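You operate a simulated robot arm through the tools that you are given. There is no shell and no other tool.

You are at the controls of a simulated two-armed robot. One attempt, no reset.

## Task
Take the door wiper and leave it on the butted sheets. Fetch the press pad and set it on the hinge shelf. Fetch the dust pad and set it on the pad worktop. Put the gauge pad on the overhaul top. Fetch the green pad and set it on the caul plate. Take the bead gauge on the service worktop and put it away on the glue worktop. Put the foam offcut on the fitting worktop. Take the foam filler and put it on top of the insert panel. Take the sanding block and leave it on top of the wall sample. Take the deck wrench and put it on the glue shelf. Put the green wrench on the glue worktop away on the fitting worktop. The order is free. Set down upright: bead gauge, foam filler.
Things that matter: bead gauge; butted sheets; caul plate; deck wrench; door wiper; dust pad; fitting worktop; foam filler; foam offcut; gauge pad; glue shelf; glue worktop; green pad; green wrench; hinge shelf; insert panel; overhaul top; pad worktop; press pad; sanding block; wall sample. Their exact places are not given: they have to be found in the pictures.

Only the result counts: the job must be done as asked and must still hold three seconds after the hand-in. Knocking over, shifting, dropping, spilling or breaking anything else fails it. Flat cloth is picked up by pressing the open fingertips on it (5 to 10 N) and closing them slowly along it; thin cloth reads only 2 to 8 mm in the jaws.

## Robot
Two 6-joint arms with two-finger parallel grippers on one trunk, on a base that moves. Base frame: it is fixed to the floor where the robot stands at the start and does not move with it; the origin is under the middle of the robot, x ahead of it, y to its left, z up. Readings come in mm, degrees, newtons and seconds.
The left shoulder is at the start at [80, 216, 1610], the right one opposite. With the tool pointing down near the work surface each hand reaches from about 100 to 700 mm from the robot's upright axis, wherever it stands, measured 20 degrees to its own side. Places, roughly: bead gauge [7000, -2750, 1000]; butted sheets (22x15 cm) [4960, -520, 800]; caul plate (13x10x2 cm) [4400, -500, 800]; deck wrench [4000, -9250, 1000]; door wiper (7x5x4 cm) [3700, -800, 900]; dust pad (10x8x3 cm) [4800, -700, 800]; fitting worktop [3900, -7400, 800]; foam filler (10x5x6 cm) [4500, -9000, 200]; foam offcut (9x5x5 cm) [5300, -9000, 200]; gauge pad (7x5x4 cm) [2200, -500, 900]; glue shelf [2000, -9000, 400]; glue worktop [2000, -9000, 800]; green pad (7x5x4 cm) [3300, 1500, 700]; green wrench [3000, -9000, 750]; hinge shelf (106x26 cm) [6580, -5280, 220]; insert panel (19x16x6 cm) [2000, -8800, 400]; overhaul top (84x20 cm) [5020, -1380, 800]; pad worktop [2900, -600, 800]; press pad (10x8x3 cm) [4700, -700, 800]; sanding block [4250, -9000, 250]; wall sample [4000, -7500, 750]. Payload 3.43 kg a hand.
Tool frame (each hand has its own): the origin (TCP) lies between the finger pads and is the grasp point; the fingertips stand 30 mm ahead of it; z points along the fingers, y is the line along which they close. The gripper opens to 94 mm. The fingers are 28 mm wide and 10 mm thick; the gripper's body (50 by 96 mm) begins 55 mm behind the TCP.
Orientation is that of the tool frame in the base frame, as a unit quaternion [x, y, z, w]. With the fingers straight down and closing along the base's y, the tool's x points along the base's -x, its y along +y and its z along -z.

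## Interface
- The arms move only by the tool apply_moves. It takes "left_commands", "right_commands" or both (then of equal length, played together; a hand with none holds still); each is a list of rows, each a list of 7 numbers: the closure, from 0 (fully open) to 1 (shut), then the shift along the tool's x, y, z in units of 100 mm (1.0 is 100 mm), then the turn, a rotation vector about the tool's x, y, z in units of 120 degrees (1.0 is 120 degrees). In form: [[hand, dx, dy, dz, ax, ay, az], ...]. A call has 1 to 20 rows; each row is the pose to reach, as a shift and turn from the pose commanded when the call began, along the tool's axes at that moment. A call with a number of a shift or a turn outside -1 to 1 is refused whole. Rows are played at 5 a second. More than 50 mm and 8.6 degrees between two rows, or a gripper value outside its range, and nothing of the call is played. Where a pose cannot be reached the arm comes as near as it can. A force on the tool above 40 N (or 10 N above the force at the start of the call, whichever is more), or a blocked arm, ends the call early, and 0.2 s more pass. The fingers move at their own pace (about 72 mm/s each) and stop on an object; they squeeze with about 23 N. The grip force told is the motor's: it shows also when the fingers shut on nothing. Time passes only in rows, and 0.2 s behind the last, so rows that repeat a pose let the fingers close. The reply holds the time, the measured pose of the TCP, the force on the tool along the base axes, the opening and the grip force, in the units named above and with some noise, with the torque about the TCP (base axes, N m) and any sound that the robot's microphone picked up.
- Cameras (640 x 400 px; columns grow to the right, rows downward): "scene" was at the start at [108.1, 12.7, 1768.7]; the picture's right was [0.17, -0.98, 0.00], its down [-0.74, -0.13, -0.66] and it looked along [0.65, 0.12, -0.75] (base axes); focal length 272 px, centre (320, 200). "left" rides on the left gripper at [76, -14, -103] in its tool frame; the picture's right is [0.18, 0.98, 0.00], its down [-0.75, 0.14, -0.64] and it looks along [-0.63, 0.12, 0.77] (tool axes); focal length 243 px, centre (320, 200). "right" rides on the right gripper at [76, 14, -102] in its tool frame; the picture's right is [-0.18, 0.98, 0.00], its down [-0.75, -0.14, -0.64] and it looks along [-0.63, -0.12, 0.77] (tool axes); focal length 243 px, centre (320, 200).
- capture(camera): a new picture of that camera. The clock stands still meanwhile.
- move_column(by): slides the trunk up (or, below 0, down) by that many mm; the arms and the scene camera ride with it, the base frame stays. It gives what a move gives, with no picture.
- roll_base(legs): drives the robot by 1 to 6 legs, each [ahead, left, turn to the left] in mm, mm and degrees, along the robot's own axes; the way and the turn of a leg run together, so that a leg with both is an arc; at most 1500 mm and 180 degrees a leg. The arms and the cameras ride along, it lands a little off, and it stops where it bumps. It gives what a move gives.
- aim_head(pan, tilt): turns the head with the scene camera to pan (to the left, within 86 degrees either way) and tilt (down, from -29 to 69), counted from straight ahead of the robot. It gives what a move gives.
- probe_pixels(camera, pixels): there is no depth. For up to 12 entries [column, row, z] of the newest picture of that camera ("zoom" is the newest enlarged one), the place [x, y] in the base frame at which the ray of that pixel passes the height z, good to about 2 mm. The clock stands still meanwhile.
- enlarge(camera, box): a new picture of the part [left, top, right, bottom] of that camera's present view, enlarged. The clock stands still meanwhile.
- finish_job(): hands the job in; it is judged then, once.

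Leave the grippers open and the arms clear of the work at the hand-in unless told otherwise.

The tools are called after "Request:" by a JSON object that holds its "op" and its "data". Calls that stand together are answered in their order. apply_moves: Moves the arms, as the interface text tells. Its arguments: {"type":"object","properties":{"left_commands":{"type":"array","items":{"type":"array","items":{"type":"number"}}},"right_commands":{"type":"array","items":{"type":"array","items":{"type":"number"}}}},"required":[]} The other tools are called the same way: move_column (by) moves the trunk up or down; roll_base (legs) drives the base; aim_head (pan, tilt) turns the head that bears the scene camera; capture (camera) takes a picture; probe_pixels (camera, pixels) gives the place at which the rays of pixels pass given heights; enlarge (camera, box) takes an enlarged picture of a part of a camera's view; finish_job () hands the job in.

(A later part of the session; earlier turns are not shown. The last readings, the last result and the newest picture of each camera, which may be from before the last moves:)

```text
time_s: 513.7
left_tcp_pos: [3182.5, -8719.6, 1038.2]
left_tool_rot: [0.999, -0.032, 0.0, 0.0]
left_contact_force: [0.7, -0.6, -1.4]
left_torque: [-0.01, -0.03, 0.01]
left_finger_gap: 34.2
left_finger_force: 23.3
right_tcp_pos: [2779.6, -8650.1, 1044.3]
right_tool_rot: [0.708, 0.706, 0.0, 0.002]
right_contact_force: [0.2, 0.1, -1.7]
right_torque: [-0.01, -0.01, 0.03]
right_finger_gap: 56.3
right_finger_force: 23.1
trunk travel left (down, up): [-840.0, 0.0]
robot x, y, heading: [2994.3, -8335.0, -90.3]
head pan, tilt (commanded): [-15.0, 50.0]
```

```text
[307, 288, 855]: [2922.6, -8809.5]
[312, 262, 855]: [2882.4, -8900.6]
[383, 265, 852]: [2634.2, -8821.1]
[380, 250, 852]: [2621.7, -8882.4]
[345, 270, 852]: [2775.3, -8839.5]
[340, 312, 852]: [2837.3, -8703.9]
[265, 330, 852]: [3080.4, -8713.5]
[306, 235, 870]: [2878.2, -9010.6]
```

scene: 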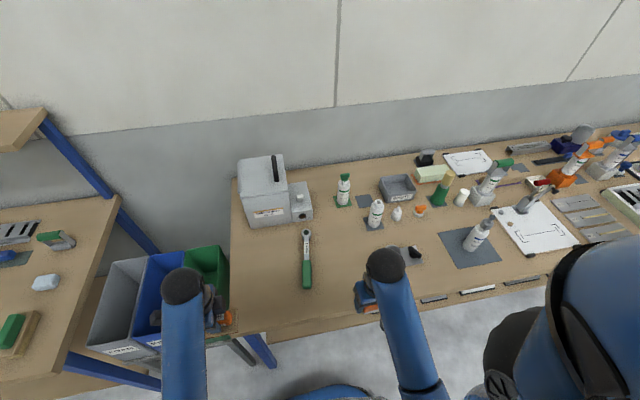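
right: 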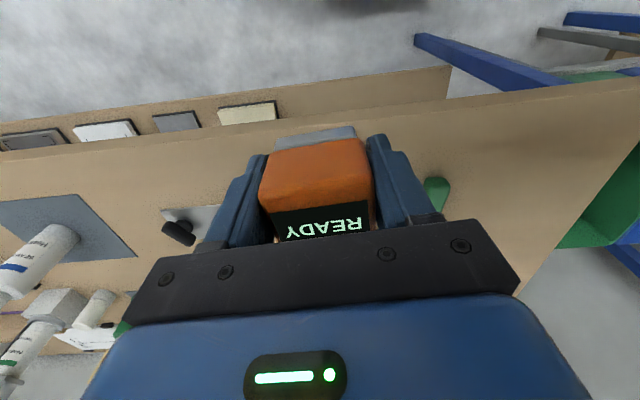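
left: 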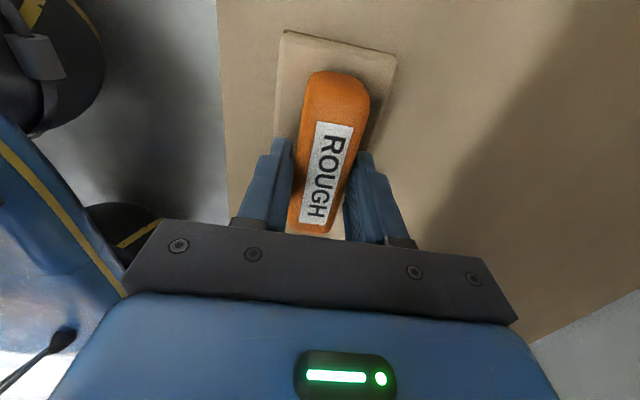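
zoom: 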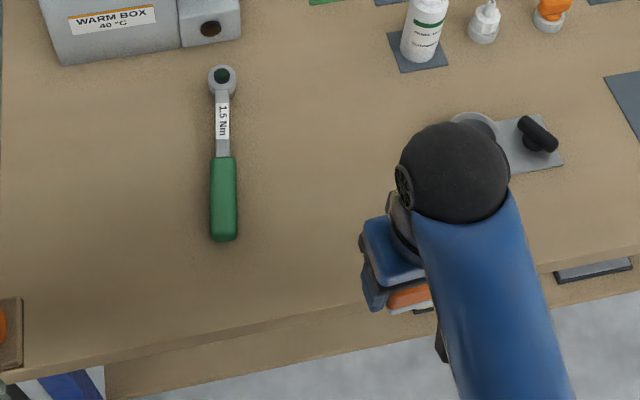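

Free spot confirmed. I move the right hand 160 mm forward and down to z≈930.

Request:
{"op": "apply_moves", "data": {"right_commands": [[0.65, -0.4, 0, 0, 0, 0, 0], [0.65, -0.8, 0, 0.1, 0, 0, 0], [0.65, -1, 0, 0.4, 0, 0, 0]]}}

Request:
{"op": "apply_moves", "data": {"right_commands": [[0.65, -0.3, 0, 0.3, 0, 0, 0], [0.65, -0.62, 0, 0.6, 0, 0, 0], [0.65, -0.62, 0, 0.8, 0, 0, 0]]}}

Request:
{"op": "capture", "data": {"camera": "right"}}

Request:
{"op": "enlarge", "data": {"camera": "scene", "box": [260, 200, 460, 330]}}

```text
time_s: 514.5
left_tcp_pos: [3183.2, -8720.5, 1037.4]
left_tool_rot: [0.999, -0.034, -0.001, -0.001]
left_contact_force: [0.6, 0.6, -2.2]
left_torque: [0.03, 0.0, 0.04]
left_finger_gap: 34.2
left_finger_force: 23.1
right_tcp_pos: [2779.8, -8755.4, 1003.9]
right_tool_rot: [0.709, 0.705, 0.001, 0.0]
right_contact_force: [0.6, 0.3, -0.8]
right_torque: [0.03, 0.0, 0.02]
right_finger_gap: 56.4
right_finger_force: 23.3
trunk travel left (down, up): [-840.0, 0.0]
robot x, y, heading: [2997.9, -8335.9, -90.2]
head pan, tilt (commanded): [-15.0, 50.0]
```

```text
time_s: 515.3
left_tcp_pos: [3182.9, -8721.6, 1037.3]
left_tool_rot: [0.999, -0.034, 0.0, -0.001]
left_contact_force: [0.5, 0.4, -1.9]
left_torque: [-0.01, 0.02, 0.0]
left_finger_gap: 34.5
left_finger_force: 23.4
right_tcp_pos: [2780.5, -8814.9, 924.8]
right_tool_rot: [0.708, 0.706, 0.001, 0.001]
right_contact_force: [-0.2, 0.6, -2.1]
right_torque: [0.0, -0.02, 0.0]
right_finger_gap: 56.6
right_finger_force: 22.9
trunk travel left (down, up): [-840.0, 0.0]
robot x, y, heading: [2996.2, -8335.1, -90.0]
head pan, tilt (commanded): [-15.0, 50.0]
```

```text
taken
```

right: 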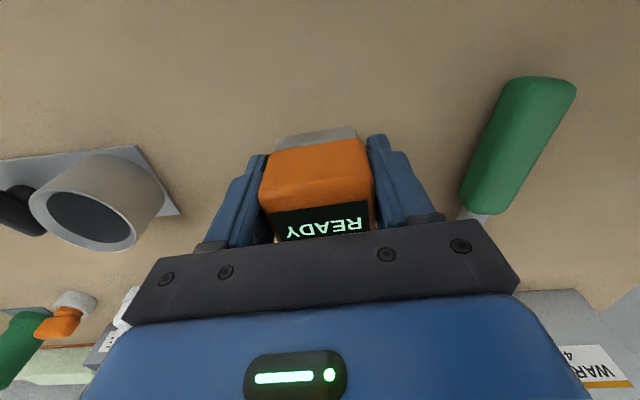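

```text
3.08 times, centred on (360, 265) of scene
```

zoom: 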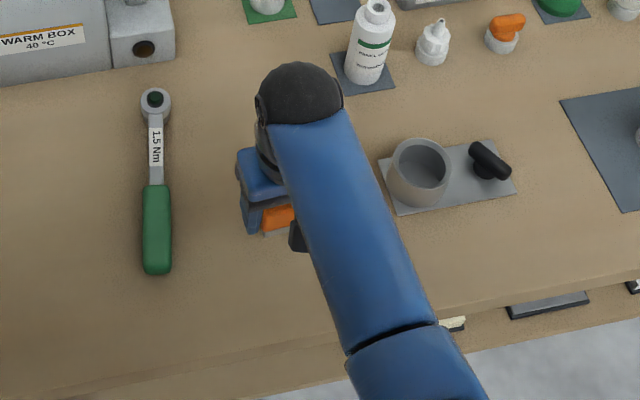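

Clear of neighbours. I lower in small steps.

Request:
{"op": "apply_moves", "data": {"right_commands": [[0.65, 0, 0, 0.1, 0, 0, 0], [0.65, 0, 0, 0.2, 0, 0, 0], [0.65, 0, 0, 0.27, 0, 0, 0], [0.65, 0, 0, 0.3, 0, 0, 0]]}}

Request:
{"op": "apply_moves", "data": {"right_commands": [[0.65, 0, 0, 0.015, 0, 0, 0], [0.65, 0, 0, 0.03, 0, 0, 0], [0.65, 0, 0, 0.045, 0, 0, 0], [0.65, 0, 0, 0.06, 0, 0, 0]]}}

```text
time_s: 516.3
left_tcp_pos: [3182.9, -8721.6, 1037.5]
left_tool_rot: [0.999, -0.033, 0.0, -0.001]
left_contact_force: [0.2, 0.4, -1.2]
left_torque: [0.02, 0.03, -0.04]
left_finger_gap: 34.3
left_finger_force: 23.6
right_tcp_pos: [2780.4, -8815.3, 893.4]
right_tool_rot: [0.708, 0.706, 0.001, 0.0]
right_contact_force: [0.2, -0.8, -2.6]
right_torque: [0.0, 0.01, 0.02]
right_finger_gap: 56.2
right_finger_force: 23.3
trunk travel left (down, up): [-840.0, 0.0]
robot x, y, heading: [3001.2, -8335.4, -90.3]
head pan, tilt (commanded): [-15.0, 50.0]
```

```text
time_s: 517.3
left_tcp_pos: [3183.1, -8720.3, 1037.2]
left_tool_rot: [0.999, -0.033, 0.0, -0.001]
left_contact_force: [0.0, -0.1, -2.8]
left_torque: [-0.02, 0.02, 0.02]
left_finger_gap: 34.1
left_finger_force: 22.8
right_tcp_pos: [2779.4, -8814.6, 887.0]
right_tool_rot: [0.708, 0.706, 0.001, 0.0]
right_contact_force: [-0.2, -0.7, -3.0]
right_torque: [0.02, -0.02, -0.03]
right_finger_gap: 56.3
right_finger_force: 22.6
trunk travel left (down, up): [-840.0, 0.0]
robot x, y, heading: [2996.7, -8333.3, -90.2]
head pan, tilt (commanded): [-15.0, 50.0]
```

Request:
{"op": "apply_moves", "data": {"right_commands": [[0.65, 0, 0, 0.01, 0, 0, 0], [0.65, 0, 0, 0.02, 0, 0, 0], [0.65, 0, 0, 0.03, 0, 0, 0], [0.65, 0, 0, 0.04, 0, 0, 0], [0.65, 0, 0, 0.04, 0, 0, 0]]}}

Request:
{"op": "enlarge", "data": {"camera": "right", "box": [230, 100, 410, 250]}}

```text
time_s: 518.5
left_tcp_pos: [3182.0, -8721.6, 1036.6]
left_tool_rot: [0.999, -0.033, 0.0, -0.002]
left_contact_force: [-0.6, 0.8, -1.8]
left_torque: [-0.02, 0.0, 0.01]
left_finger_gap: 34.3
left_finger_force: 23.4
right_tcp_pos: [2779.6, -8815.2, 884.2]
right_tool_rot: [0.709, 0.706, 0.001, 0.0]
right_contact_force: [0.6, 0.0, -1.6]
right_torque: [0.02, 0.02, -0.01]
right_finger_gap: 56.5
right_finger_force: 23.2
trunk travel left (down, up): [-840.0, 0.0]
robot x, y, heading: [2995.0, -8333.7, -90.2]
head pan, tilt (commanded): [-15.0, 50.0]
```

```text
2.67 times, centred on (320, 175) of right
```

zoom: 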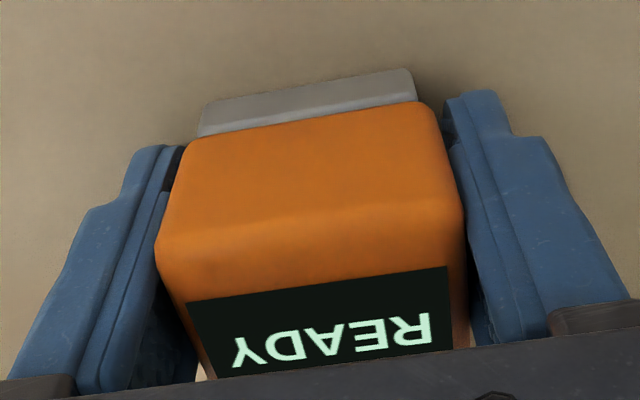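

Request:
{"op": "apply_moves", "data": {"right_commands": [[0.65, 0, 0, 0.01, 0, 0, 0], [0.65, 0, 0, 0.02, 0, 0, 0], [0.65, 0, 0, 0.03, 0, 0, 0], [0.65, 0, 0, 0.03, 0, 0, 0]]}}

```text
time_s: 519.5
left_tcp_pos: [3181.3, -8720.9, 1037.0]
left_tool_rot: [0.999, -0.032, 0.0, -0.001]
left_contact_force: [0.8, 0.0, -2.0]
left_torque: [-0.01, 0.01, -0.01]
left_finger_gap: 34.3
left_finger_force: 23.2
right_tcp_pos: [2778.3, -8815.3, 881.0]
right_tool_rot: [0.708, 0.706, 0.0, 0.0]
right_contact_force: [-0.8, -0.9, -0.6]
right_torque: [0.02, 0.04, 0.02]
right_finger_gap: 56.4
right_finger_force: 22.7
trunk travel left (down, up): [-840.0, 0.0]
robot x, y, heading: [2998.6, -8335.8, -90.0]
head pan, tilt (commanded): [-15.0, 50.0]
```

Request:
{"op": "apply_moves", "data": {"right_commands": [[0.65, 0, 0, 0.01, 0, 0, 0], [0.65, 0, 0, 0.02, 0, 0, 0], [0.65, 0, 0, 0.02, 0, 0, 0]]}}

```text
time_s: 520.3
left_tcp_pos: [3183.6, -8719.3, 1037.9]
left_tool_rot: [0.999, -0.034, 0.001, 0.0]
left_contact_force: [0.8, 0.0, -1.3]
left_torque: [0.02, 0.0, -0.01]
left_finger_gap: 34.3
left_finger_force: 23.2
right_tcp_pos: [2779.2, -8814.5, 880.0]
right_tool_rot: [0.708, 0.706, -0.001, 0.003]
right_contact_force: [-1.9, 0.2, 15.4]
right_torque: [-0.5, 0.06, -0.02]
right_finger_gap: 56.3
right_finger_force: 22.7
trunk travel left (down, up): [-840.0, 0.0]
robot x, y, heading: [2996.7, -8334.8, -90.3]
head pan, tilt (commanded): [-15.0, 50.0]
```

Contact at the far bottom edge (box slightly tilted). I press 1–2 mm more so it turns flat in the grip.

Request:
{"op": "apply_moves", "data": {"right_commands": [[0.65, 0, 0, 0.01, 0, 0, 0], [0.65, 0, 0, 0.02, 0, 0, 0], [0.65, 0, 0, 0.02, 0, 0, 0]]}}

```text
time_s: 521.1
left_tcp_pos: [3182.8, -8718.2, 1038.1]
left_tool_rot: [0.999, -0.034, 0.0, 0.001]
left_contact_force: [0.3, -0.6, -1.2]
left_torque: [0.03, 0.03, 0.02]
left_finger_gap: 34.2
left_finger_force: 22.9
right_tcp_pos: [2778.4, -8814.9, 880.1]
right_tool_rot: [0.708, 0.706, -0.001, 0.001]
right_contact_force: [-6.4, -1.0, 34.8]
right_torque: [0.52, 0.38, 0.19]
right_finger_gap: 56.1
right_finger_force: 22.6
trunk travel left (down, up): [-840.0, 0.0]
robot x, y, heading: [2999.1, -8332.5, -90.1]
head pan, tilt (commanded): [-15.0, 50.0]
```

Now the contact is spread. I ease up 1.5 mm and open slowly, then rise and look.

Request:
{"op": "apply_moves", "data": {"right_commands": [[0.65, 0, 0, -0.015, 0, 0, 0], [0.55, 0, 0, -0.015, 0, 0, 0], [0.4, 0, 0, -0.015, 0, 0, 0], [0.25, 0, 0, -0.015, 0, 0, 0], [0.1, 0, 0, -0.015, 0, 0, 0], [0.1, 0, 0, -0.015, 0, 0, 0]]}}

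Request:
{"op": "capture", "data": {"camera": "right"}}

```text
time_s: 522.5
left_tcp_pos: [3182.7, -8719.9, 1036.5]
left_tool_rot: [0.999, -0.034, 0.0, 0.0]
left_contact_force: [0.1, 0.7, -1.4]
left_torque: [-0.01, 0.02, -0.02]
left_finger_gap: 34.3
left_finger_force: 23.1
right_tcp_pos: [2778.2, -8812.2, 880.3]
right_tool_rot: [0.709, 0.705, 0.0, 0.001]
right_contact_force: [4.2, -3.4, 19.0]
right_torque: [-0.11, 0.69, -0.1]
right_finger_gap: 81.8
right_finger_force: 0.0
trunk travel left (down, up): [-840.0, 0.0]
robot x, y, heading: [2998.1, -8336.2, -90.2]
head pan, tilt (commanded): [-15.0, 50.0]
```

```text
taken
```

right: 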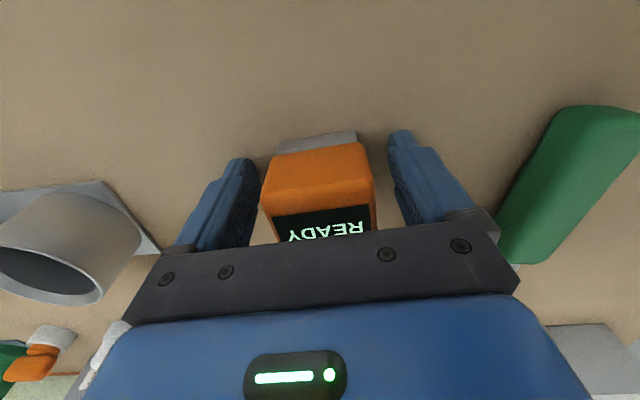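

Request:
{"op": "apply_moves", "data": {"right_commands": [[0.1, 0, 0, -0.05, 0, 0, 0], [0.1, 0, 0, -0.15, 0, 0, 0], [0.1, 0, 0, -0.4, 0, 0, 0], [0.1, 0, 0, -0.8, 0, 0, 0], [0.1, 0, 0, -1, 0, 0, 0]]}}

Request:
{"op": "capture", "data": {"camera": "right"}}

```text
time_s: 523.7
left_tcp_pos: [3182.4, -8720.3, 1036.4]
left_tool_rot: [0.999, -0.033, 0.0, -0.001]
left_contact_force: [-0.3, -0.3, -2.3]
left_torque: [0.02, -0.01, -0.01]
left_finger_gap: 34.2
left_finger_force: 22.5
right_tcp_pos: [2781.5, -8814.0, 981.0]
right_tool_rot: [0.708, 0.706, 0.002, 0.0]
right_contact_force: [0.2, 0.0, 0.6]
right_torque: [-0.02, 0.0, -0.02]
right_finger_gap: 84.7
right_finger_force: 0.0
trunk travel left (down, up): [-840.0, 0.0]
robot x, y, heading: [2998.9, -8335.1, -90.3]
head pan, tilt (commanded): [-15.0, 50.0]
```

```text
taken
```

right: 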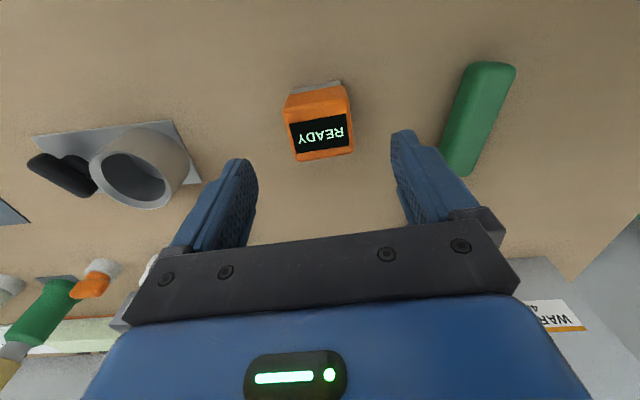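

Bead gauge stands upright on the glue worktop. Next I pick the green wrench with the right hand: raise and shift +x 100 for a look.

Request:
{"op": "apply_moves", "data": {"right_commands": [[0, 0, 0, -0.4, 0, 0, 0], [0, 0, 0.4, -0.5, 0, 0, 0], [0, 0, 0.8, -0.5, 0, 0, 0], [0, 0, 1, -0.5, 0, 0, 0]]}}

Request:
{"op": "capture", "data": {"camera": "right"}}

```text
time_s: 524.7
left_tcp_pos: [3182.6, -8721.3, 1037.9]
left_tool_rot: [0.999, -0.033, 0.0, 0.0]
left_contact_force: [0.0, -0.5, -2.1]
left_torque: [0.04, 0.03, 0.01]
left_finger_gap: 34.2
left_finger_force: 23.3
right_tcp_pos: [2882.3, -8814.6, 1033.1]
right_tool_rot: [0.709, 0.705, 0.001, 0.001]
right_contact_force: [-0.9, -0.1, -0.1]
right_torque: [0.02, -0.01, -0.02]
right_finger_gap: 94.1
right_finger_force: 0.0
trunk travel left (down, up): [-840.0, 0.0]
robot x, y, heading: [2996.8, -8337.0, -90.2]
head pan, tilt (commanded): [-15.0, 50.0]
```

```text
taken
```

right: 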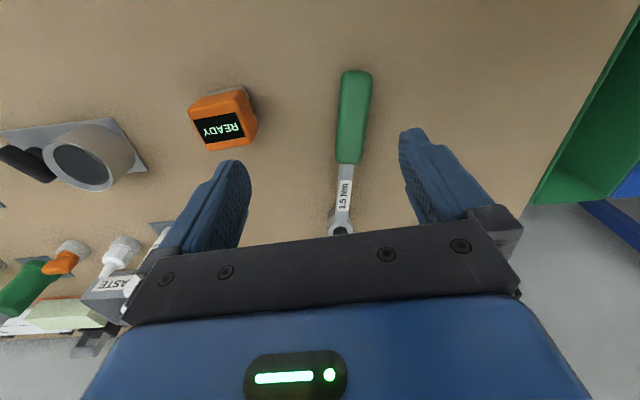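

Request:
{"op": "probe_pixels", "data": {"camera": "right", "pixels": [[341, 75, 868], [371, 76, 868], [335, 160, 868], [363, 160, 868], [356, 73, 870], [349, 160, 870], [343, 190, 866], [341, 230, 866], [246, 150, 905], [235, 92, 852]]}}

```text
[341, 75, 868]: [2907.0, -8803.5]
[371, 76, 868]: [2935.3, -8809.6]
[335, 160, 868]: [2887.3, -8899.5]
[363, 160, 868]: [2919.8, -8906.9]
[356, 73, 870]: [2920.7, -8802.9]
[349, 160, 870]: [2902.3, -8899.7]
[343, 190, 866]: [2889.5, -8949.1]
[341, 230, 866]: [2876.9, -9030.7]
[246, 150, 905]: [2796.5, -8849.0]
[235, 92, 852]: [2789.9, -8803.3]
```

Wrench axis is tilted ≈11°; handle from (2921,−8803) to (2902,−8900). I go over (2906,−8880), turn +10.7° and lower to z≈945.

Request:
{"op": "apply_moves", "data": {"right_commands": [[0, -0.3, 0.12, 0.2, 0, 0, 0.045], [0, -0.65, 0.24, 0.5, 0, 0, 0.089], [0, -0.65, 0.24, 0.88, 0, 0, 0.089]]}}

Request:
{"op": "capture", "data": {"camera": "right"}}

```text
time_s: 525.5
left_tcp_pos: [3182.5, -8721.6, 1036.7]
left_tool_rot: [0.999, -0.034, 0.001, -0.001]
left_contact_force: [0.1, 0.4, -2.2]
left_torque: [0.03, 0.02, -0.02]
left_finger_gap: 34.1
left_finger_force: 22.5
right_tcp_pos: [2905.9, -8884.5, 943.4]
right_tool_rot: [0.772, 0.636, 0.0, 0.0]
right_contact_force: [0.0, 0.0, 0.4]
right_torque: [0.04, 0.01, -0.03]
right_finger_gap: 93.9
right_finger_force: 0.0
trunk travel left (down, up): [-840.0, 0.0]
robot x, y, heading: [2996.5, -8333.7, -90.3]
head pan, tilt (commanded): [-15.0, 50.0]
```

```text
taken
```

right: 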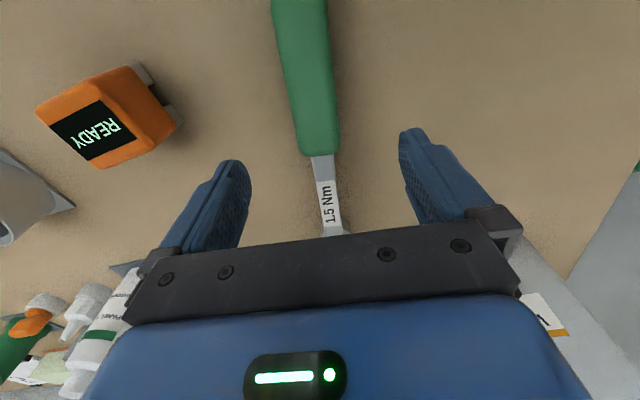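

Request:
{"op": "probe_pixels", "data": {"camera": "right", "pixels": [[318, 152, 868], [298, 60, 868], [325, 190, 866], [334, 225, 866]]}}

```text
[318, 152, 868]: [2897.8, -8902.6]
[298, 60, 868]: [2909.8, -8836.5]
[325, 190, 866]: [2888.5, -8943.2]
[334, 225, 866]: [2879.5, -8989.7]
```

Request:
{"op": "apply_moves", "data": {"right_commands": [[0, 0, -0.04, 0.25, 0, 0, 0], [0, 0, -0.04, 0.42, 0, 0, 0], [0, 0, -0.04, 0.52, 0, 0, 0], [0, 0, -0.04, 0.57, 0, 0, 0], [0, 0, -0.04, 0.58, 0, 0, 0]]}}

Request:
{"op": "apply_moves", "data": {"right_commands": [[0.3, 0, 0, 0, 0, 0, 0], [0.5, 0, 0, 0, 0, 0, 0], [0.65, 0, 0, 0, 0, 0, 0], [0.8, 0, 0, 0, 0, 0, 0], [0.9, 0, 0, 0, 0, 0, 0], [0.9, 0, 0, 0, 0, 0, 0]]}}

Request:
{"op": "capture", "data": {"camera": "right"}}

```text
time_s: 526.7
left_tcp_pos: [3184.1, -8720.8, 1037.3]
left_tool_rot: [0.999, -0.033, 0.0, -0.001]
left_contact_force: [0.1, -0.1, -2.1]
left_torque: [-0.01, 0.0, 0.04]
left_finger_gap: 34.2
left_finger_force: 23.4
right_tcp_pos: [2899.2, -8879.1, 883.1]
right_tool_rot: [0.771, 0.637, 0.001, 0.001]
right_contact_force: [0.1, 0.6, -0.6]
right_torque: [0.02, 0.02, -0.03]
right_finger_gap: 94.1
right_finger_force: 0.0
trunk travel left (down, up): [-840.0, 0.0]
robot x, y, heading: [2999.7, -8336.2, -90.0]
head pan, tilt (commanded): [-15.0, 50.0]
```

```text
time_s: 528.1
left_tcp_pos: [3182.9, -8721.3, 1037.1]
left_tool_rot: [0.999, -0.033, -0.001, -0.002]
left_contact_force: [1.0, 0.3, -1.7]
left_torque: [-0.03, 0.02, -0.01]
left_finger_gap: 34.3
left_finger_force: 22.8
right_tcp_pos: [2899.4, -8880.4, 883.3]
right_tool_rot: [0.771, 0.637, 0.001, 0.001]
right_contact_force: [0.5, 0.6, 1.8]
right_torque: [-0.1, 0.05, -0.13]
right_finger_gap: 36.4
right_finger_force: 23.5
trunk travel left (down, up): [-840.0, 0.0]
robot x, y, heading: [2996.2, -8337.6, -90.3]
head pan, tilt (commanded): [-15.0, 50.0]
```

```text
taken
```

right: 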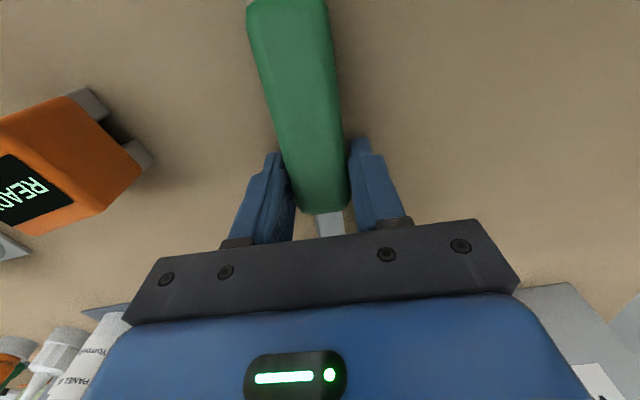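

Gripped (36 mm). I lift and check that the wrench hangs level.

Request:
{"op": "apply_moves", "data": {"right_commands": [[0.9, 0, 0, -0.1, 0, 0, 0], [0.9, 0, 0, -0.3, 0, 0, 0], [0.9, 0, 0, -0.6, 0, 0, 0], [0.9, 0, 0, -1, 0, 0, 0]]}}

Request:
{"op": "capture", "data": {"camera": "right"}}

Request:
{"op": "enlarge", "data": {"camera": "scene", "box": [230, 180, 450, 330]}}

```text
time_s: 529.1
left_tcp_pos: [3182.4, -8720.3, 1036.9]
left_tool_rot: [0.999, -0.033, 0.0, -0.001]
left_contact_force: [-0.5, 0.0, -1.9]
left_torque: [0.02, 0.02, 0.01]
left_finger_gap: 34.2
left_finger_force: 23.1
right_tcp_pos: [2897.6, -8882.0, 981.5]
right_tool_rot: [0.771, 0.636, 0.001, 0.0]
right_contact_force: [0.0, -0.5, -3.6]
right_torque: [0.07, -0.05, 0.03]
right_finger_gap: 36.4
right_finger_force: 22.9
trunk travel left (down, up): [-840.0, 0.0]
robot x, y, heading: [2996.5, -8336.0, -90.4]
head pan, tilt (commanded): [-15.0, 50.0]
```

```text
taken
```

right: 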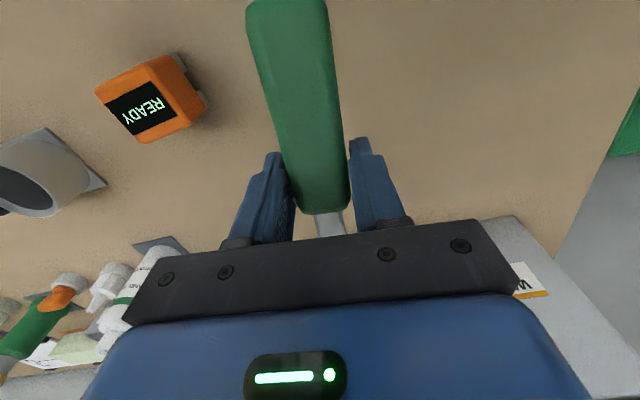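

```text
2.67 times, centred on (340, 255) of scene
```

zoom: 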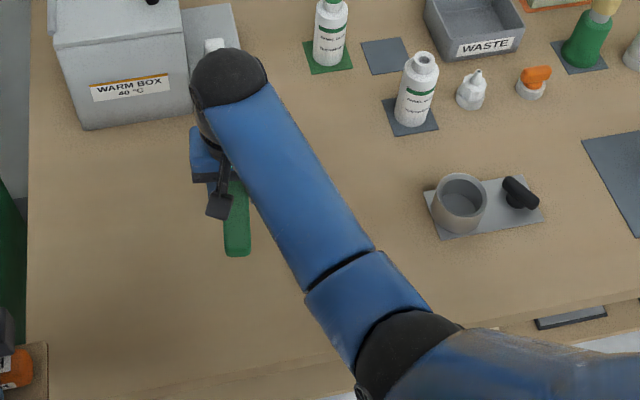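

Wrench held level. I raise and retract the right hand, back the base to mid-corridor, and turn to face the islands (+y).

Request:
{"op": "apply_moves", "data": {"right_commands": [[0.9, 0.1, 0, -0.3, 0, 0, 0], [0.9, 0.5, 0, -0.5, 0, 0, 0], [0.9, 0.9, 0, -0.55, 0, 0, 0]]}}

Request:
{"op": "apply_moves", "data": {"right_commands": [[0.9, 0.4, -0.1, 0, 0, 0, 0], [0.9, 0.8, -0.2, 0, 0, 0, 0], [0.9, 1, -0.3, 0, 0, 0, 0]]}}

Request:
{"op": "roll_base", "data": {"legs": [[-200, 0, 0]]}}

Request:
{"op": "aim_head", "data": {"pan": 60, "tilt": 25}}

Request:
{"op": "capture", "data": {"camera": "scene"}}

Request:
{"op": "capture", "data": {"camera": "right"}}

```text
time_s: 529.9
left_tcp_pos: [3182.5, -8717.8, 1037.2]
left_tool_rot: [0.999, -0.033, 0.0, 0.001]
left_contact_force: [-0.5, 0.5, -1.8]
left_torque: [0.01, 0.02, 0.0]
left_finger_gap: 34.1
left_finger_force: 22.7
right_tcp_pos: [2912.1, -8791.2, 1039.1]
right_tool_rot: [0.771, 0.637, 0.001, 0.001]
right_contact_force: [0.8, 0.2, -3.3]
right_torque: [0.08, 0.01, 0.02]
right_finger_gap: 36.2
right_finger_force: 23.3
trunk travel left (down, up): [-840.0, 0.0]
robot x, y, heading: [2995.7, -8337.5, -90.4]
head pan, tilt (commanded): [-15.0, 50.0]
```

```text
time_s: 530.7
left_tcp_pos: [3181.5, -8720.1, 1037.8]
left_tool_rot: [0.999, -0.033, 0.0, -0.001]
left_contact_force: [0.3, -0.1, -1.3]
left_torque: [-0.01, 0.0, 0.0]
left_finger_gap: 34.0
left_finger_force: 23.5
right_tcp_pos: [2905.4, -8687.9, 1036.0]
right_tool_rot: [0.771, 0.637, 0.0, 0.001]
right_contact_force: [0.2, -0.2, -3.2]
right_torque: [0.06, 0.02, -0.02]
right_finger_gap: 36.1
right_finger_force: 22.8
trunk travel left (down, up): [-840.0, 0.0]
robot x, y, heading: [2995.9, -8335.9, -90.5]
head pan, tilt (commanded): [-15.0, 50.0]
```

```text
time_s: 532.3
left_tcp_pos: [3182.1, -8525.8, 1036.6]
left_tool_rot: [0.999, -0.035, 0.0, -0.002]
left_contact_force: [-0.1, -0.7, -1.8]
left_torque: [0.01, 0.03, 0.0]
left_finger_gap: 34.3
left_finger_force: 22.8
right_tcp_pos: [2905.9, -8491.6, 1034.5]
right_tool_rot: [0.772, 0.635, 0.003, -0.001]
right_contact_force: [0.0, -0.5, -4.3]
right_torque: [0.07, -0.01, 0.01]
right_finger_gap: 36.1
right_finger_force: 23.2
trunk travel left (down, up): [-840.0, 0.0]
robot x, y, heading: [2999.7, -8133.5, -90.4]
head pan, tilt (commanded): [-15.0, 50.0]
```

```text
time_s: 533.8
left_tcp_pos: [3182.4, -8522.1, 1037.4]
left_tool_rot: [0.999, -0.035, 0.0, -0.001]
left_contact_force: [0.3, 0.2, -1.2]
left_torque: [0.01, 0.02, -0.03]
left_finger_gap: 34.3
left_finger_force: 23.1
right_tcp_pos: [2905.0, -8487.1, 1036.8]
right_tool_rot: [0.772, 0.636, 0.0, 0.001]
right_contact_force: [0.4, 1.2, -3.6]
right_torque: [0.08, 0.01, 0.04]
right_finger_gap: 36.5
right_finger_force: 23.4
trunk travel left (down, up): [-840.0, 0.0]
robot x, y, heading: [2999.8, -8135.7, -90.3]
head pan, tilt (commanded): [60.0, 25.0]
```

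```text
taken
```

scene: 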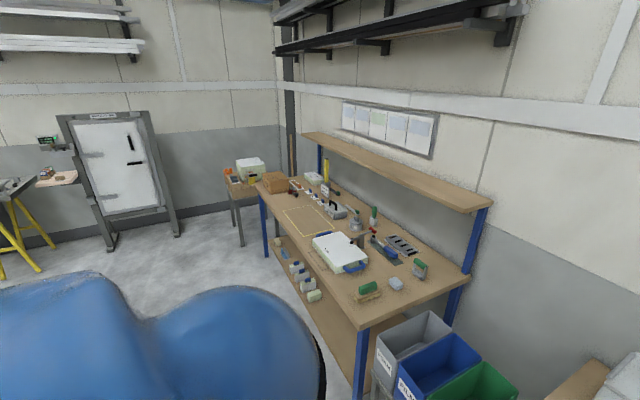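

```text
taken
```

right: 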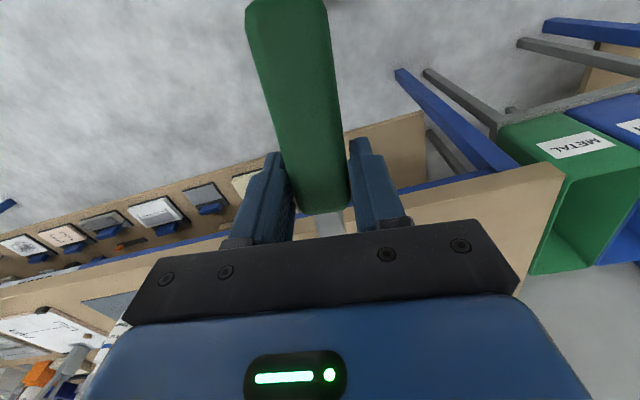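

I turn 180° to face +y and look at the islands.

Request:
{"op": "roll_base", "data": {"legs": [[0, 0, 180]]}}

Request:
{"op": "aim_head", "data": {"pan": -30, "tilt": 30}}

Request:
{"op": "capture", "data": {"camera": "scene"}}

Request:
{"op": "aim_head", "data": {"pan": 20, "tilt": 30}}

Request:
{"op": "capture", "data": {"camera": "scene"}}

```text
time_s: 541.6
left_tcp_pos: [2810.2, -7752.2, 1038.0]
left_tool_rot: [0.031, 1.0, 0.0, 0.001]
left_contact_force: [-0.2, 1.1, -2.4]
left_torque: [0.03, 0.02, 0.01]
left_finger_gap: 34.4
left_finger_force: 23.0
right_tcp_pos: [3087.2, -7783.0, 1036.2]
right_tool_rot: [-0.64, 0.769, 0.001, -0.001]
right_contact_force: [-0.2, -0.1, -3.9]
right_torque: [-0.07, 0.02, -0.02]
right_finger_gap: 36.1
right_finger_force: 23.3
trunk travel left (down, up): [-840.0, 0.0]
robot x, y, heading: [2997.4, -8134.3, 89.9]
head pan, tilt (commanded): [60.0, 25.0]
```

```text
time_s: 543.2
left_tcp_pos: [2810.4, -7752.4, 1038.4]
left_tool_rot: [0.03, 1.0, -0.002, 0.0]
left_contact_force: [-0.9, 0.2, -2.8]
left_torque: [-0.01, 0.03, -0.02]
left_finger_gap: 34.4
left_finger_force: 22.8
right_tcp_pos: [3087.4, -7783.7, 1036.0]
right_tool_rot: [-0.64, 0.769, 0.0, -0.001]
right_contact_force: [-1.5, -0.3, -4.9]
right_torque: [-0.1, 0.03, -0.01]
right_finger_gap: 36.3
right_finger_force: 23.3
trunk travel left (down, up): [-840.0, 0.0]
robot x, y, heading: [2998.5, -8136.1, 90.2]
head pan, tilt (commanded): [-30.0, 30.0]
```

```text
taken
```

scene: 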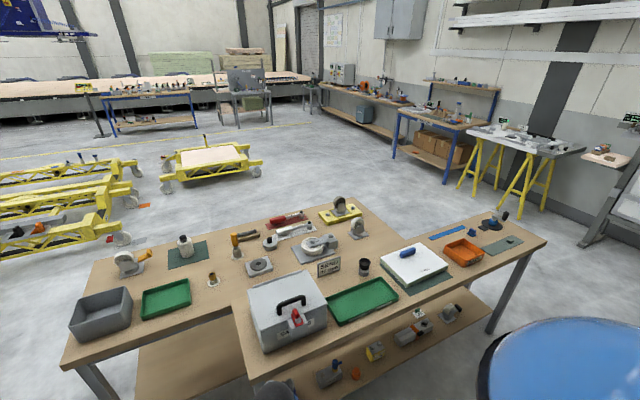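

```text
time_s: 544.4
left_tcp_pos: [2810.0, -7751.3, 1037.7]
left_tool_rot: [0.031, 1.0, -0.001, 0.0]
left_contact_force: [-0.3, -0.2, -1.7]
left_torque: [0.01, 0.02, -0.02]
left_finger_gap: 34.5
left_finger_force: 23.4
right_tcp_pos: [3087.0, -7784.0, 1034.6]
right_tool_rot: [-0.639, 0.769, 0.001, 0.0]
right_contact_force: [-0.6, 0.3, -3.9]
right_torque: [-0.1, 0.04, -0.05]
right_finger_gap: 36.3
right_finger_force: 22.9
trunk travel left (down, up): [-840.0, 0.0]
robot x, y, heading: [2999.6, -8137.0, 90.5]
head pan, tilt (commanded): [20.0, 30.0]
```

```text
taken
```

scene: 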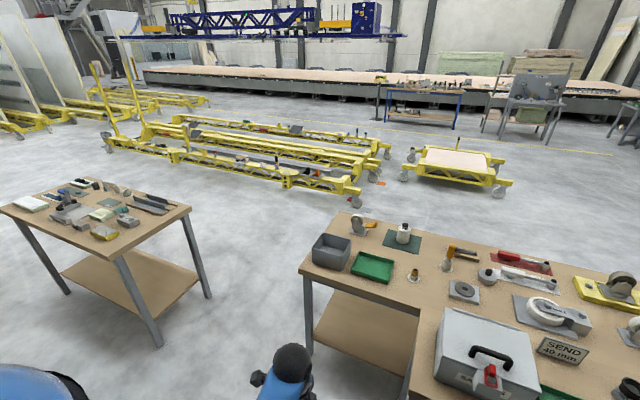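

I zoom in on the near island (toolbox, green tray, white panel).

Request:
{"op": "aim_head", "data": {"pan": -35, "tilt": 35}}

Request:
{"op": "capture", "data": {"camera": "scene"}}

Request:
{"op": "enlarge", "data": {"camera": "scene", "box": [290, 150, 570, 330]}}

Request:
{"op": "enlarge", "data": {"camera": "scene", "box": [60, 150, 400, 380]}}

```text
time_s: 545.6
left_tcp_pos: [2809.4, -7751.6, 1037.0]
left_tool_rot: [0.03, 1.0, 0.0, 0.0]
left_contact_force: [0.2, -0.5, -2.1]
left_torque: [-0.01, -0.02, 0.02]
left_finger_gap: 34.3
left_finger_force: 23.5
right_tcp_pos: [3087.2, -7783.5, 1035.3]
right_tool_rot: [-0.639, 0.769, 0.001, -0.001]
right_contact_force: [-0.6, 0.0, -2.1]
right_torque: [-0.05, -0.03, 0.0]
right_finger_gap: 36.1
right_finger_force: 22.4
trunk travel left (down, up): [-840.0, 0.0]
robot x, y, heading: [2999.3, -8137.5, 90.3]
head pan, tilt (commanded): [-35.0, 35.0]
```

```text
taken
```

scene: 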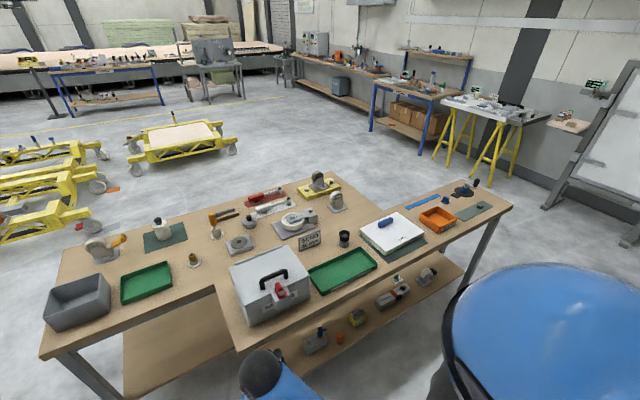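

```text
2.22 times, centred on (430, 240) of scene
```

zoom: 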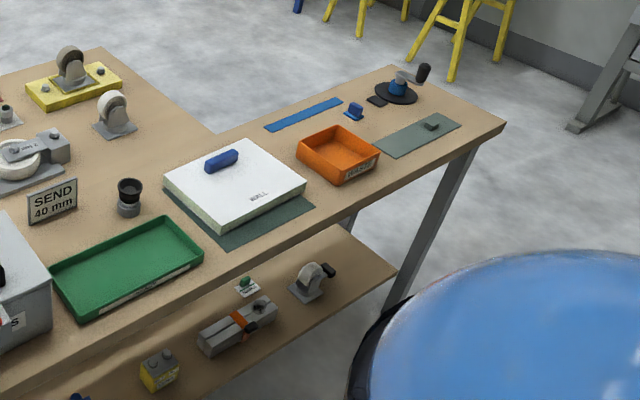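

```text
1.74 times, centred on (230, 265) of scene
```

zoom: 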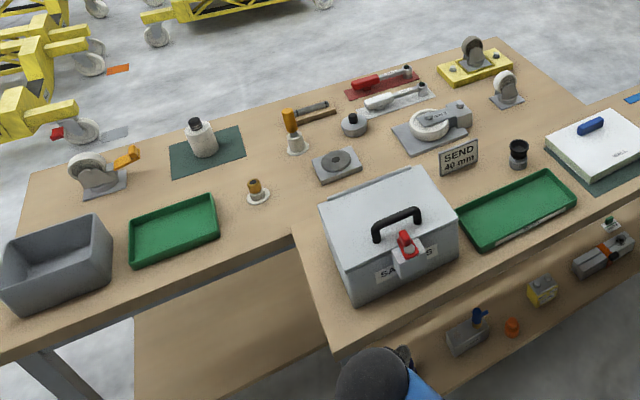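

The white panel labelled WALL is the wall sample; this near island is the fitting worktop. I strafe right to x≈4150 for placing.

Request:
{"op": "roll_base", "data": {"legs": [[0, -1150, 0]]}}

Request:
{"op": "aim_head", "data": {"pan": 0, "tilt": 45}}

Request:
{"op": "capture", "data": {"camera": "scene"}}

```text
time_s: 551.3
left_tcp_pos: [3915.5, -7747.2, 1037.7]
left_tool_rot: [0.028, 1.0, -0.001, 0.001]
left_contact_force: [0.7, -0.2, -2.4]
left_torque: [0.01, -0.01, -0.02]
left_finger_gap: 34.3
left_finger_force: 22.8
right_tcp_pos: [4192.3, -7777.6, 1036.6]
right_tool_rot: [-0.641, 0.768, 0.0, 0.0]
right_contact_force: [0.3, 0.4, -3.5]
right_torque: [-0.07, 0.0, -0.02]
right_finger_gap: 36.4
right_finger_force: 23.0
trunk travel left (down, up): [-840.0, 0.0]
robot x, y, heading: [4104.1, -8129.2, 90.6]
head pan, tilt (commanded): [-35.0, 35.0]
```

```text
time_s: 552.3
left_tcp_pos: [3916.0, -7747.8, 1037.7]
left_tool_rot: [0.028, 1.0, -0.001, 0.0]
left_contact_force: [0.7, -0.6, -1.2]
left_torque: [-0.03, -0.02, 0.02]
left_finger_gap: 34.3
left_finger_force: 23.2
right_tcp_pos: [4193.9, -7776.8, 1037.1]
right_tool_rot: [-0.64, 0.768, 0.0, 0.0]
right_contact_force: [-0.2, 0.1, -4.5]
right_torque: [-0.08, 0.01, -0.01]
right_finger_gap: 36.3
right_finger_force: 22.6
trunk travel left (down, up): [-840.0, 0.0]
robot x, y, heading: [4108.3, -8129.6, 90.4]
head pan, tilt (commanded): [0.0, 45.0]
```

```text
taken
```

scene: 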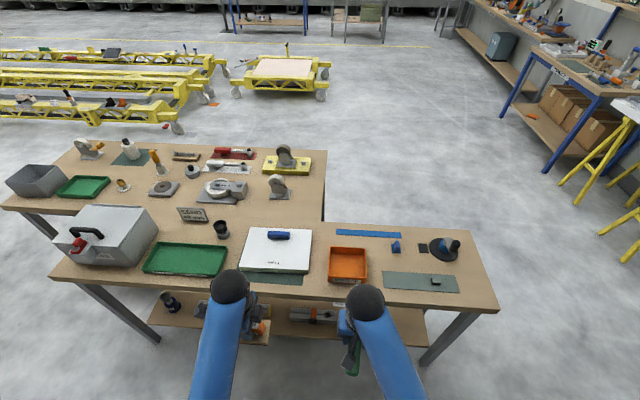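

Request:
{"op": "enlarge", "data": {"camera": "scene", "box": [190, 205, 510, 325]}}

Request:
{"op": "probe_pixels", "data": {"camera": "scene", "pixels": [[250, 228, 900], [311, 229, 900], [309, 272, 900], [240, 268, 900], [278, 235, 920], [330, 285, 850], [370, 285, 850], [400, 300, 850], [498, 308, 850], [330, 298, 850], [410, 265, 850], [385, 245, 850]]}}

```text
2.00 times, centred on (350, 265) of scene
```

zoom: 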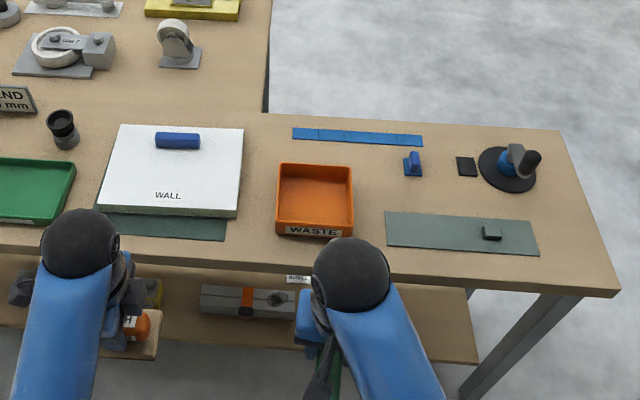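

```text
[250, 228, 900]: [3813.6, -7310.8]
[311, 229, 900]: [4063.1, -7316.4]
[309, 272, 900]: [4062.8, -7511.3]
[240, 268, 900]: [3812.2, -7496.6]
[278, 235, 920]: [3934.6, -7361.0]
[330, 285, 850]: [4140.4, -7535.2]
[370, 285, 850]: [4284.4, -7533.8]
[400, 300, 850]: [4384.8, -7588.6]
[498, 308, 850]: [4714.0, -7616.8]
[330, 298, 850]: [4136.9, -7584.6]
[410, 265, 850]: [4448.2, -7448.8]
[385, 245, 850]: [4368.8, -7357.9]
```

Request:
{"op": "probe_pixels", "data": {"camera": "scene", "pixels": [[366, 283, 852], [382, 287, 852], [384, 271, 852], [368, 250, 852], [392, 252, 852], [375, 301, 852], [345, 299, 852], [400, 238, 852], [328, 283, 852], [302, 285, 852], [460, 292, 852], [490, 303, 852]]}}

```text
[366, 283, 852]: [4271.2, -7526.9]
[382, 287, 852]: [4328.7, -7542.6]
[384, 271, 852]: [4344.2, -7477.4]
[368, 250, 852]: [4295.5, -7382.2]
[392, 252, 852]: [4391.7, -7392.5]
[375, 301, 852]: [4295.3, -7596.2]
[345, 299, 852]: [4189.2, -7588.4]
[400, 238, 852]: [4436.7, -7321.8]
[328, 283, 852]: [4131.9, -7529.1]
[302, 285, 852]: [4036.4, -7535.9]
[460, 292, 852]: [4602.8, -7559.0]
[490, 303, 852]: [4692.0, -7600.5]
```

Plan: sanding block on the front half of the WALL panel at ≈(3940,−7455); green wrench along x in the front strip at ≈(4287,−7566). I roll 210 ahead.

Request:
{"op": "roll_base", "data": {"legs": [[210, 0, -0.5]]}}

Request:
{"op": "capture", "data": {"camera": "left"}}

Request:
{"op": "capture", "data": {"camera": "scene"}}

```text
time_s: 553.9
left_tcp_pos: [3921.9, -7544.4, 1039.8]
left_tool_rot: [0.035, 0.999, 0.001, 0.001]
left_contact_force: [-0.8, -1.0, -1.9]
left_torque: [0.01, -0.01, 0.01]
left_finger_gap: 34.3
left_finger_force: 22.8
right_tcp_pos: [4198.4, -7579.6, 1038.4]
right_tool_rot: [-0.635, 0.773, 0.002, 0.001]
right_contact_force: [-0.2, -1.0, -4.8]
right_torque: [-0.05, 0.02, 0.04]
right_finger_gap: 36.4
right_finger_force: 22.9
trunk travel left (down, up): [-840.0, 0.0]
robot x, y, heading: [4105.6, -7927.6, 89.4]
head pan, tilt (commanded): [0.0, 45.0]
```

```text
taken
```

left: 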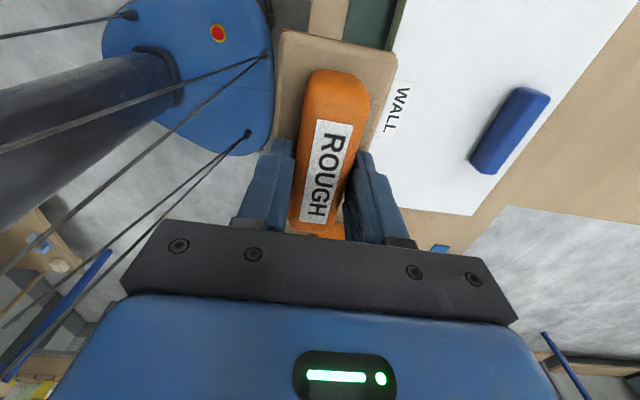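

```text
taken
```

scene: 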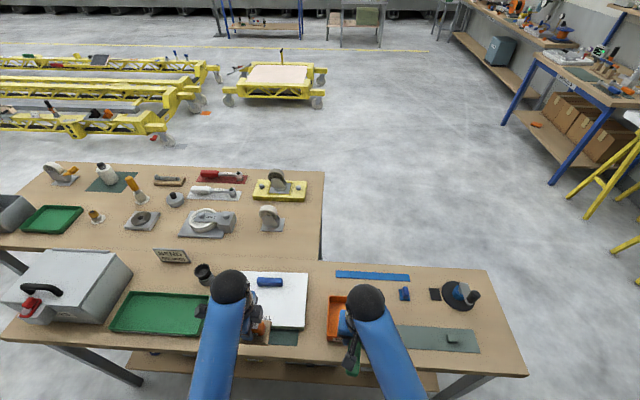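

I triangulate the panel's top with the left wrist camera (corner at (474,216)).

Request:
{"op": "enlarge", "data": {"camera": "left", "box": [380, 60, 600, 230]}}

Request:
{"op": "probe_pixels", "data": {"camera": "left", "pixels": [[474, 215, 870], [474, 215, 890], [474, 215, 910], [402, 82, 870], [402, 82, 890], [402, 82, 910]]}}

Request:
{"op": "apply_moves", "data": {"left_commands": [[0.85, 0, 0, 0.3, 0, 0, 0], [0.85, 0, 0, 0.6, 0, 0, 0]]}}

Request:
{"op": "enlarge", "data": {"camera": "left", "box": [380, 60, 600, 230]}}

Request:
{"op": "capture", "data": {"camera": "left"}}

```text
2.35 times, centred on (490, 145) of left
```

zoom: 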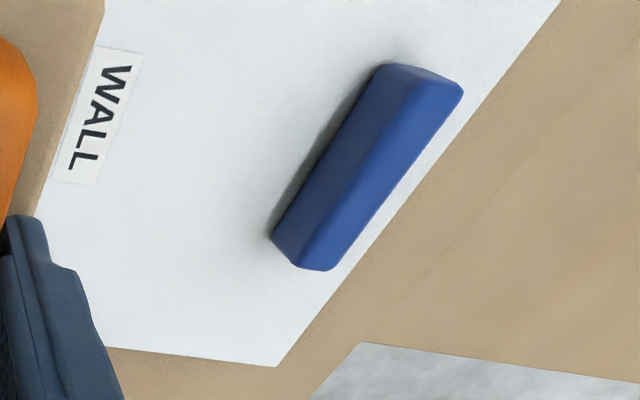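

```text
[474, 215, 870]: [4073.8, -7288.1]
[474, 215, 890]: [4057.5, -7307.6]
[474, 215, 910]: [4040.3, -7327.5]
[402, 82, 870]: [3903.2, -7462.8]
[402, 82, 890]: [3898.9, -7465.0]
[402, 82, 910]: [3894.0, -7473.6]
```

```text
time_s: 554.5
left_tcp_pos: [3921.4, -7545.2, 978.1]
left_tool_rot: [0.036, 0.999, 0.0, 0.0]
left_contact_force: [-0.3, 0.1, -2.9]
left_torque: [-0.02, -0.01, 0.01]
left_finger_gap: 34.2
left_finger_force: 23.4
right_tcp_pos: [4199.5, -7578.3, 1035.7]
right_tool_rot: [-0.634, 0.773, 0.001, -0.001]
right_contact_force: [0.2, -0.5, -3.6]
right_torque: [-0.07, 0.0, -0.01]
right_finger_gap: 36.1
right_finger_force: 23.5
trunk travel left (down, up): [-840.0, 0.0]
robot x, y, heading: [4105.1, -7927.1, 89.6]
head pan, tilt (commanded): [0.0, 45.0]
```

```text
2.35 times, centred on (490, 145) of left
```

zoom: 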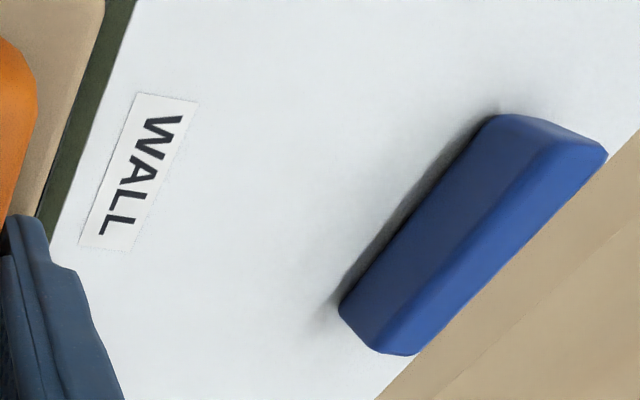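

```text
taken
```

left: 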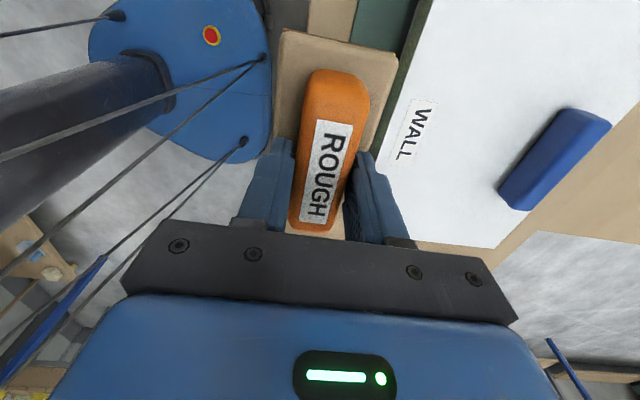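

Request:
{"op": "enlarge", "data": {"camera": "left", "box": [440, 200, 540, 270]}}

Request:
{"op": "probe_pixels", "data": {"camera": "left", "pixels": [[489, 248, 870], [489, 248, 890], [489, 248, 910], [438.1, 102.9, 870], [438.1, 102.9, 890], [438.1, 102.9, 910]]}}

```text
5.71 times, centred on (490, 235) of left
```

zoom: 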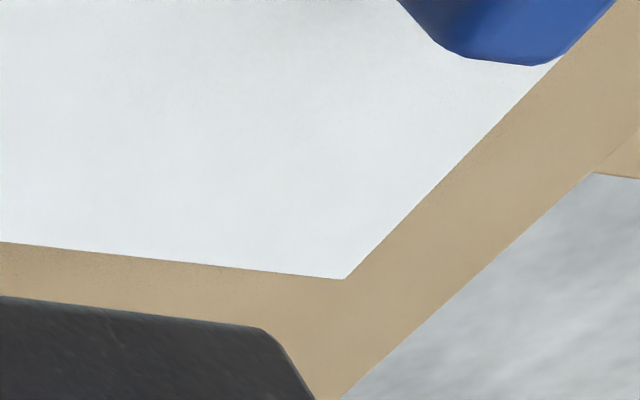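

```text
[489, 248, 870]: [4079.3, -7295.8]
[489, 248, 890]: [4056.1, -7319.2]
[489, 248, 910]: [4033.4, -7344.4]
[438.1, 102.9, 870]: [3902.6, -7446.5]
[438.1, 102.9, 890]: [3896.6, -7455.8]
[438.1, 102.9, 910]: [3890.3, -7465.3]
```

Request:
{"op": "probe_pixels", "data": {"camera": "left", "pixels": [[494.4, 248.7, 860], [494.4, 248.7, 880], [494.4, 248.7, 900], [387.1, 162.8, 860], [387.1, 162.8, 880], [387.1, 162.8, 900]]}}

Request:
{"op": "apply_moves", "data": {"left_commands": [[0.85, 0, 0, -0.3, 0, 0, 0], [0.85, 0, 0, -0.6, 0, 0, 0]]}}

Request:
{"op": "capture", "data": {"camera": "left"}}

Request:
{"op": "probe_pixels", "data": {"camera": "left", "pixels": [[471.3, 215.5, 860], [471.3, 215.5, 880], [471.3, 215.5, 900], [380.3, 136.5, 860], [380.3, 136.5, 880], [380.3, 136.5, 900]]}}

```text
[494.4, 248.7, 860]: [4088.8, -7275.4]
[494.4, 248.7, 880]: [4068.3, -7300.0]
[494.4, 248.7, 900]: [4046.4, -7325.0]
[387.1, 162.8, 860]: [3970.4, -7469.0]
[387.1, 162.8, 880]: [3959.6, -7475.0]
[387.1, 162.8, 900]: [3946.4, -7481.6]
```

```text
time_s: 555.1
left_tcp_pos: [3921.5, -7541.5, 1038.1]
left_tool_rot: [0.036, 0.999, -0.001, 0.0]
left_contact_force: [-0.3, -0.3, -1.3]
left_torque: [-0.02, -0.01, -0.01]
left_finger_gap: 33.9
left_finger_force: 23.1
right_tcp_pos: [4199.1, -7575.8, 1036.4]
right_tool_rot: [-0.635, 0.772, 0.001, -0.001]
right_contact_force: [0.2, -1.0, -4.0]
right_torque: [-0.04, 0.05, -0.01]
right_finger_gap: 36.3
right_finger_force: 22.9
trunk travel left (down, up): [-840.0, 0.0]
robot x, y, heading: [4105.6, -7925.0, 89.2]
head pan, tilt (commanded): [0.0, 45.0]
```

```text
taken
```

left: 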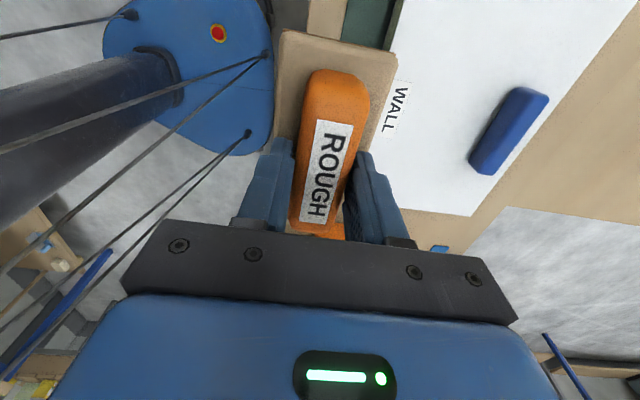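

```text
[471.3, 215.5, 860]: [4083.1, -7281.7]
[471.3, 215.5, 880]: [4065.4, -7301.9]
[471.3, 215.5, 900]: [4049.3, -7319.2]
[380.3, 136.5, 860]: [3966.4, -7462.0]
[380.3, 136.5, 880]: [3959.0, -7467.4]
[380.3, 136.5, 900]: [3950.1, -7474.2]
```

Request:
{"op": "probe_pixels", "data": {"camera": "left", "pixels": [[470, 160, 890], [513, 88, 890], [548, 98, 905], [490, 175, 905], [393, 50, 886], [398, 10, 886]]}}

```text
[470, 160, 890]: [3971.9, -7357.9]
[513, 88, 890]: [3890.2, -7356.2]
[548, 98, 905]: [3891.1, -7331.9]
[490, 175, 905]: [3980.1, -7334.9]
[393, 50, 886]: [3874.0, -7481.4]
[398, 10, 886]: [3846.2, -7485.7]
```

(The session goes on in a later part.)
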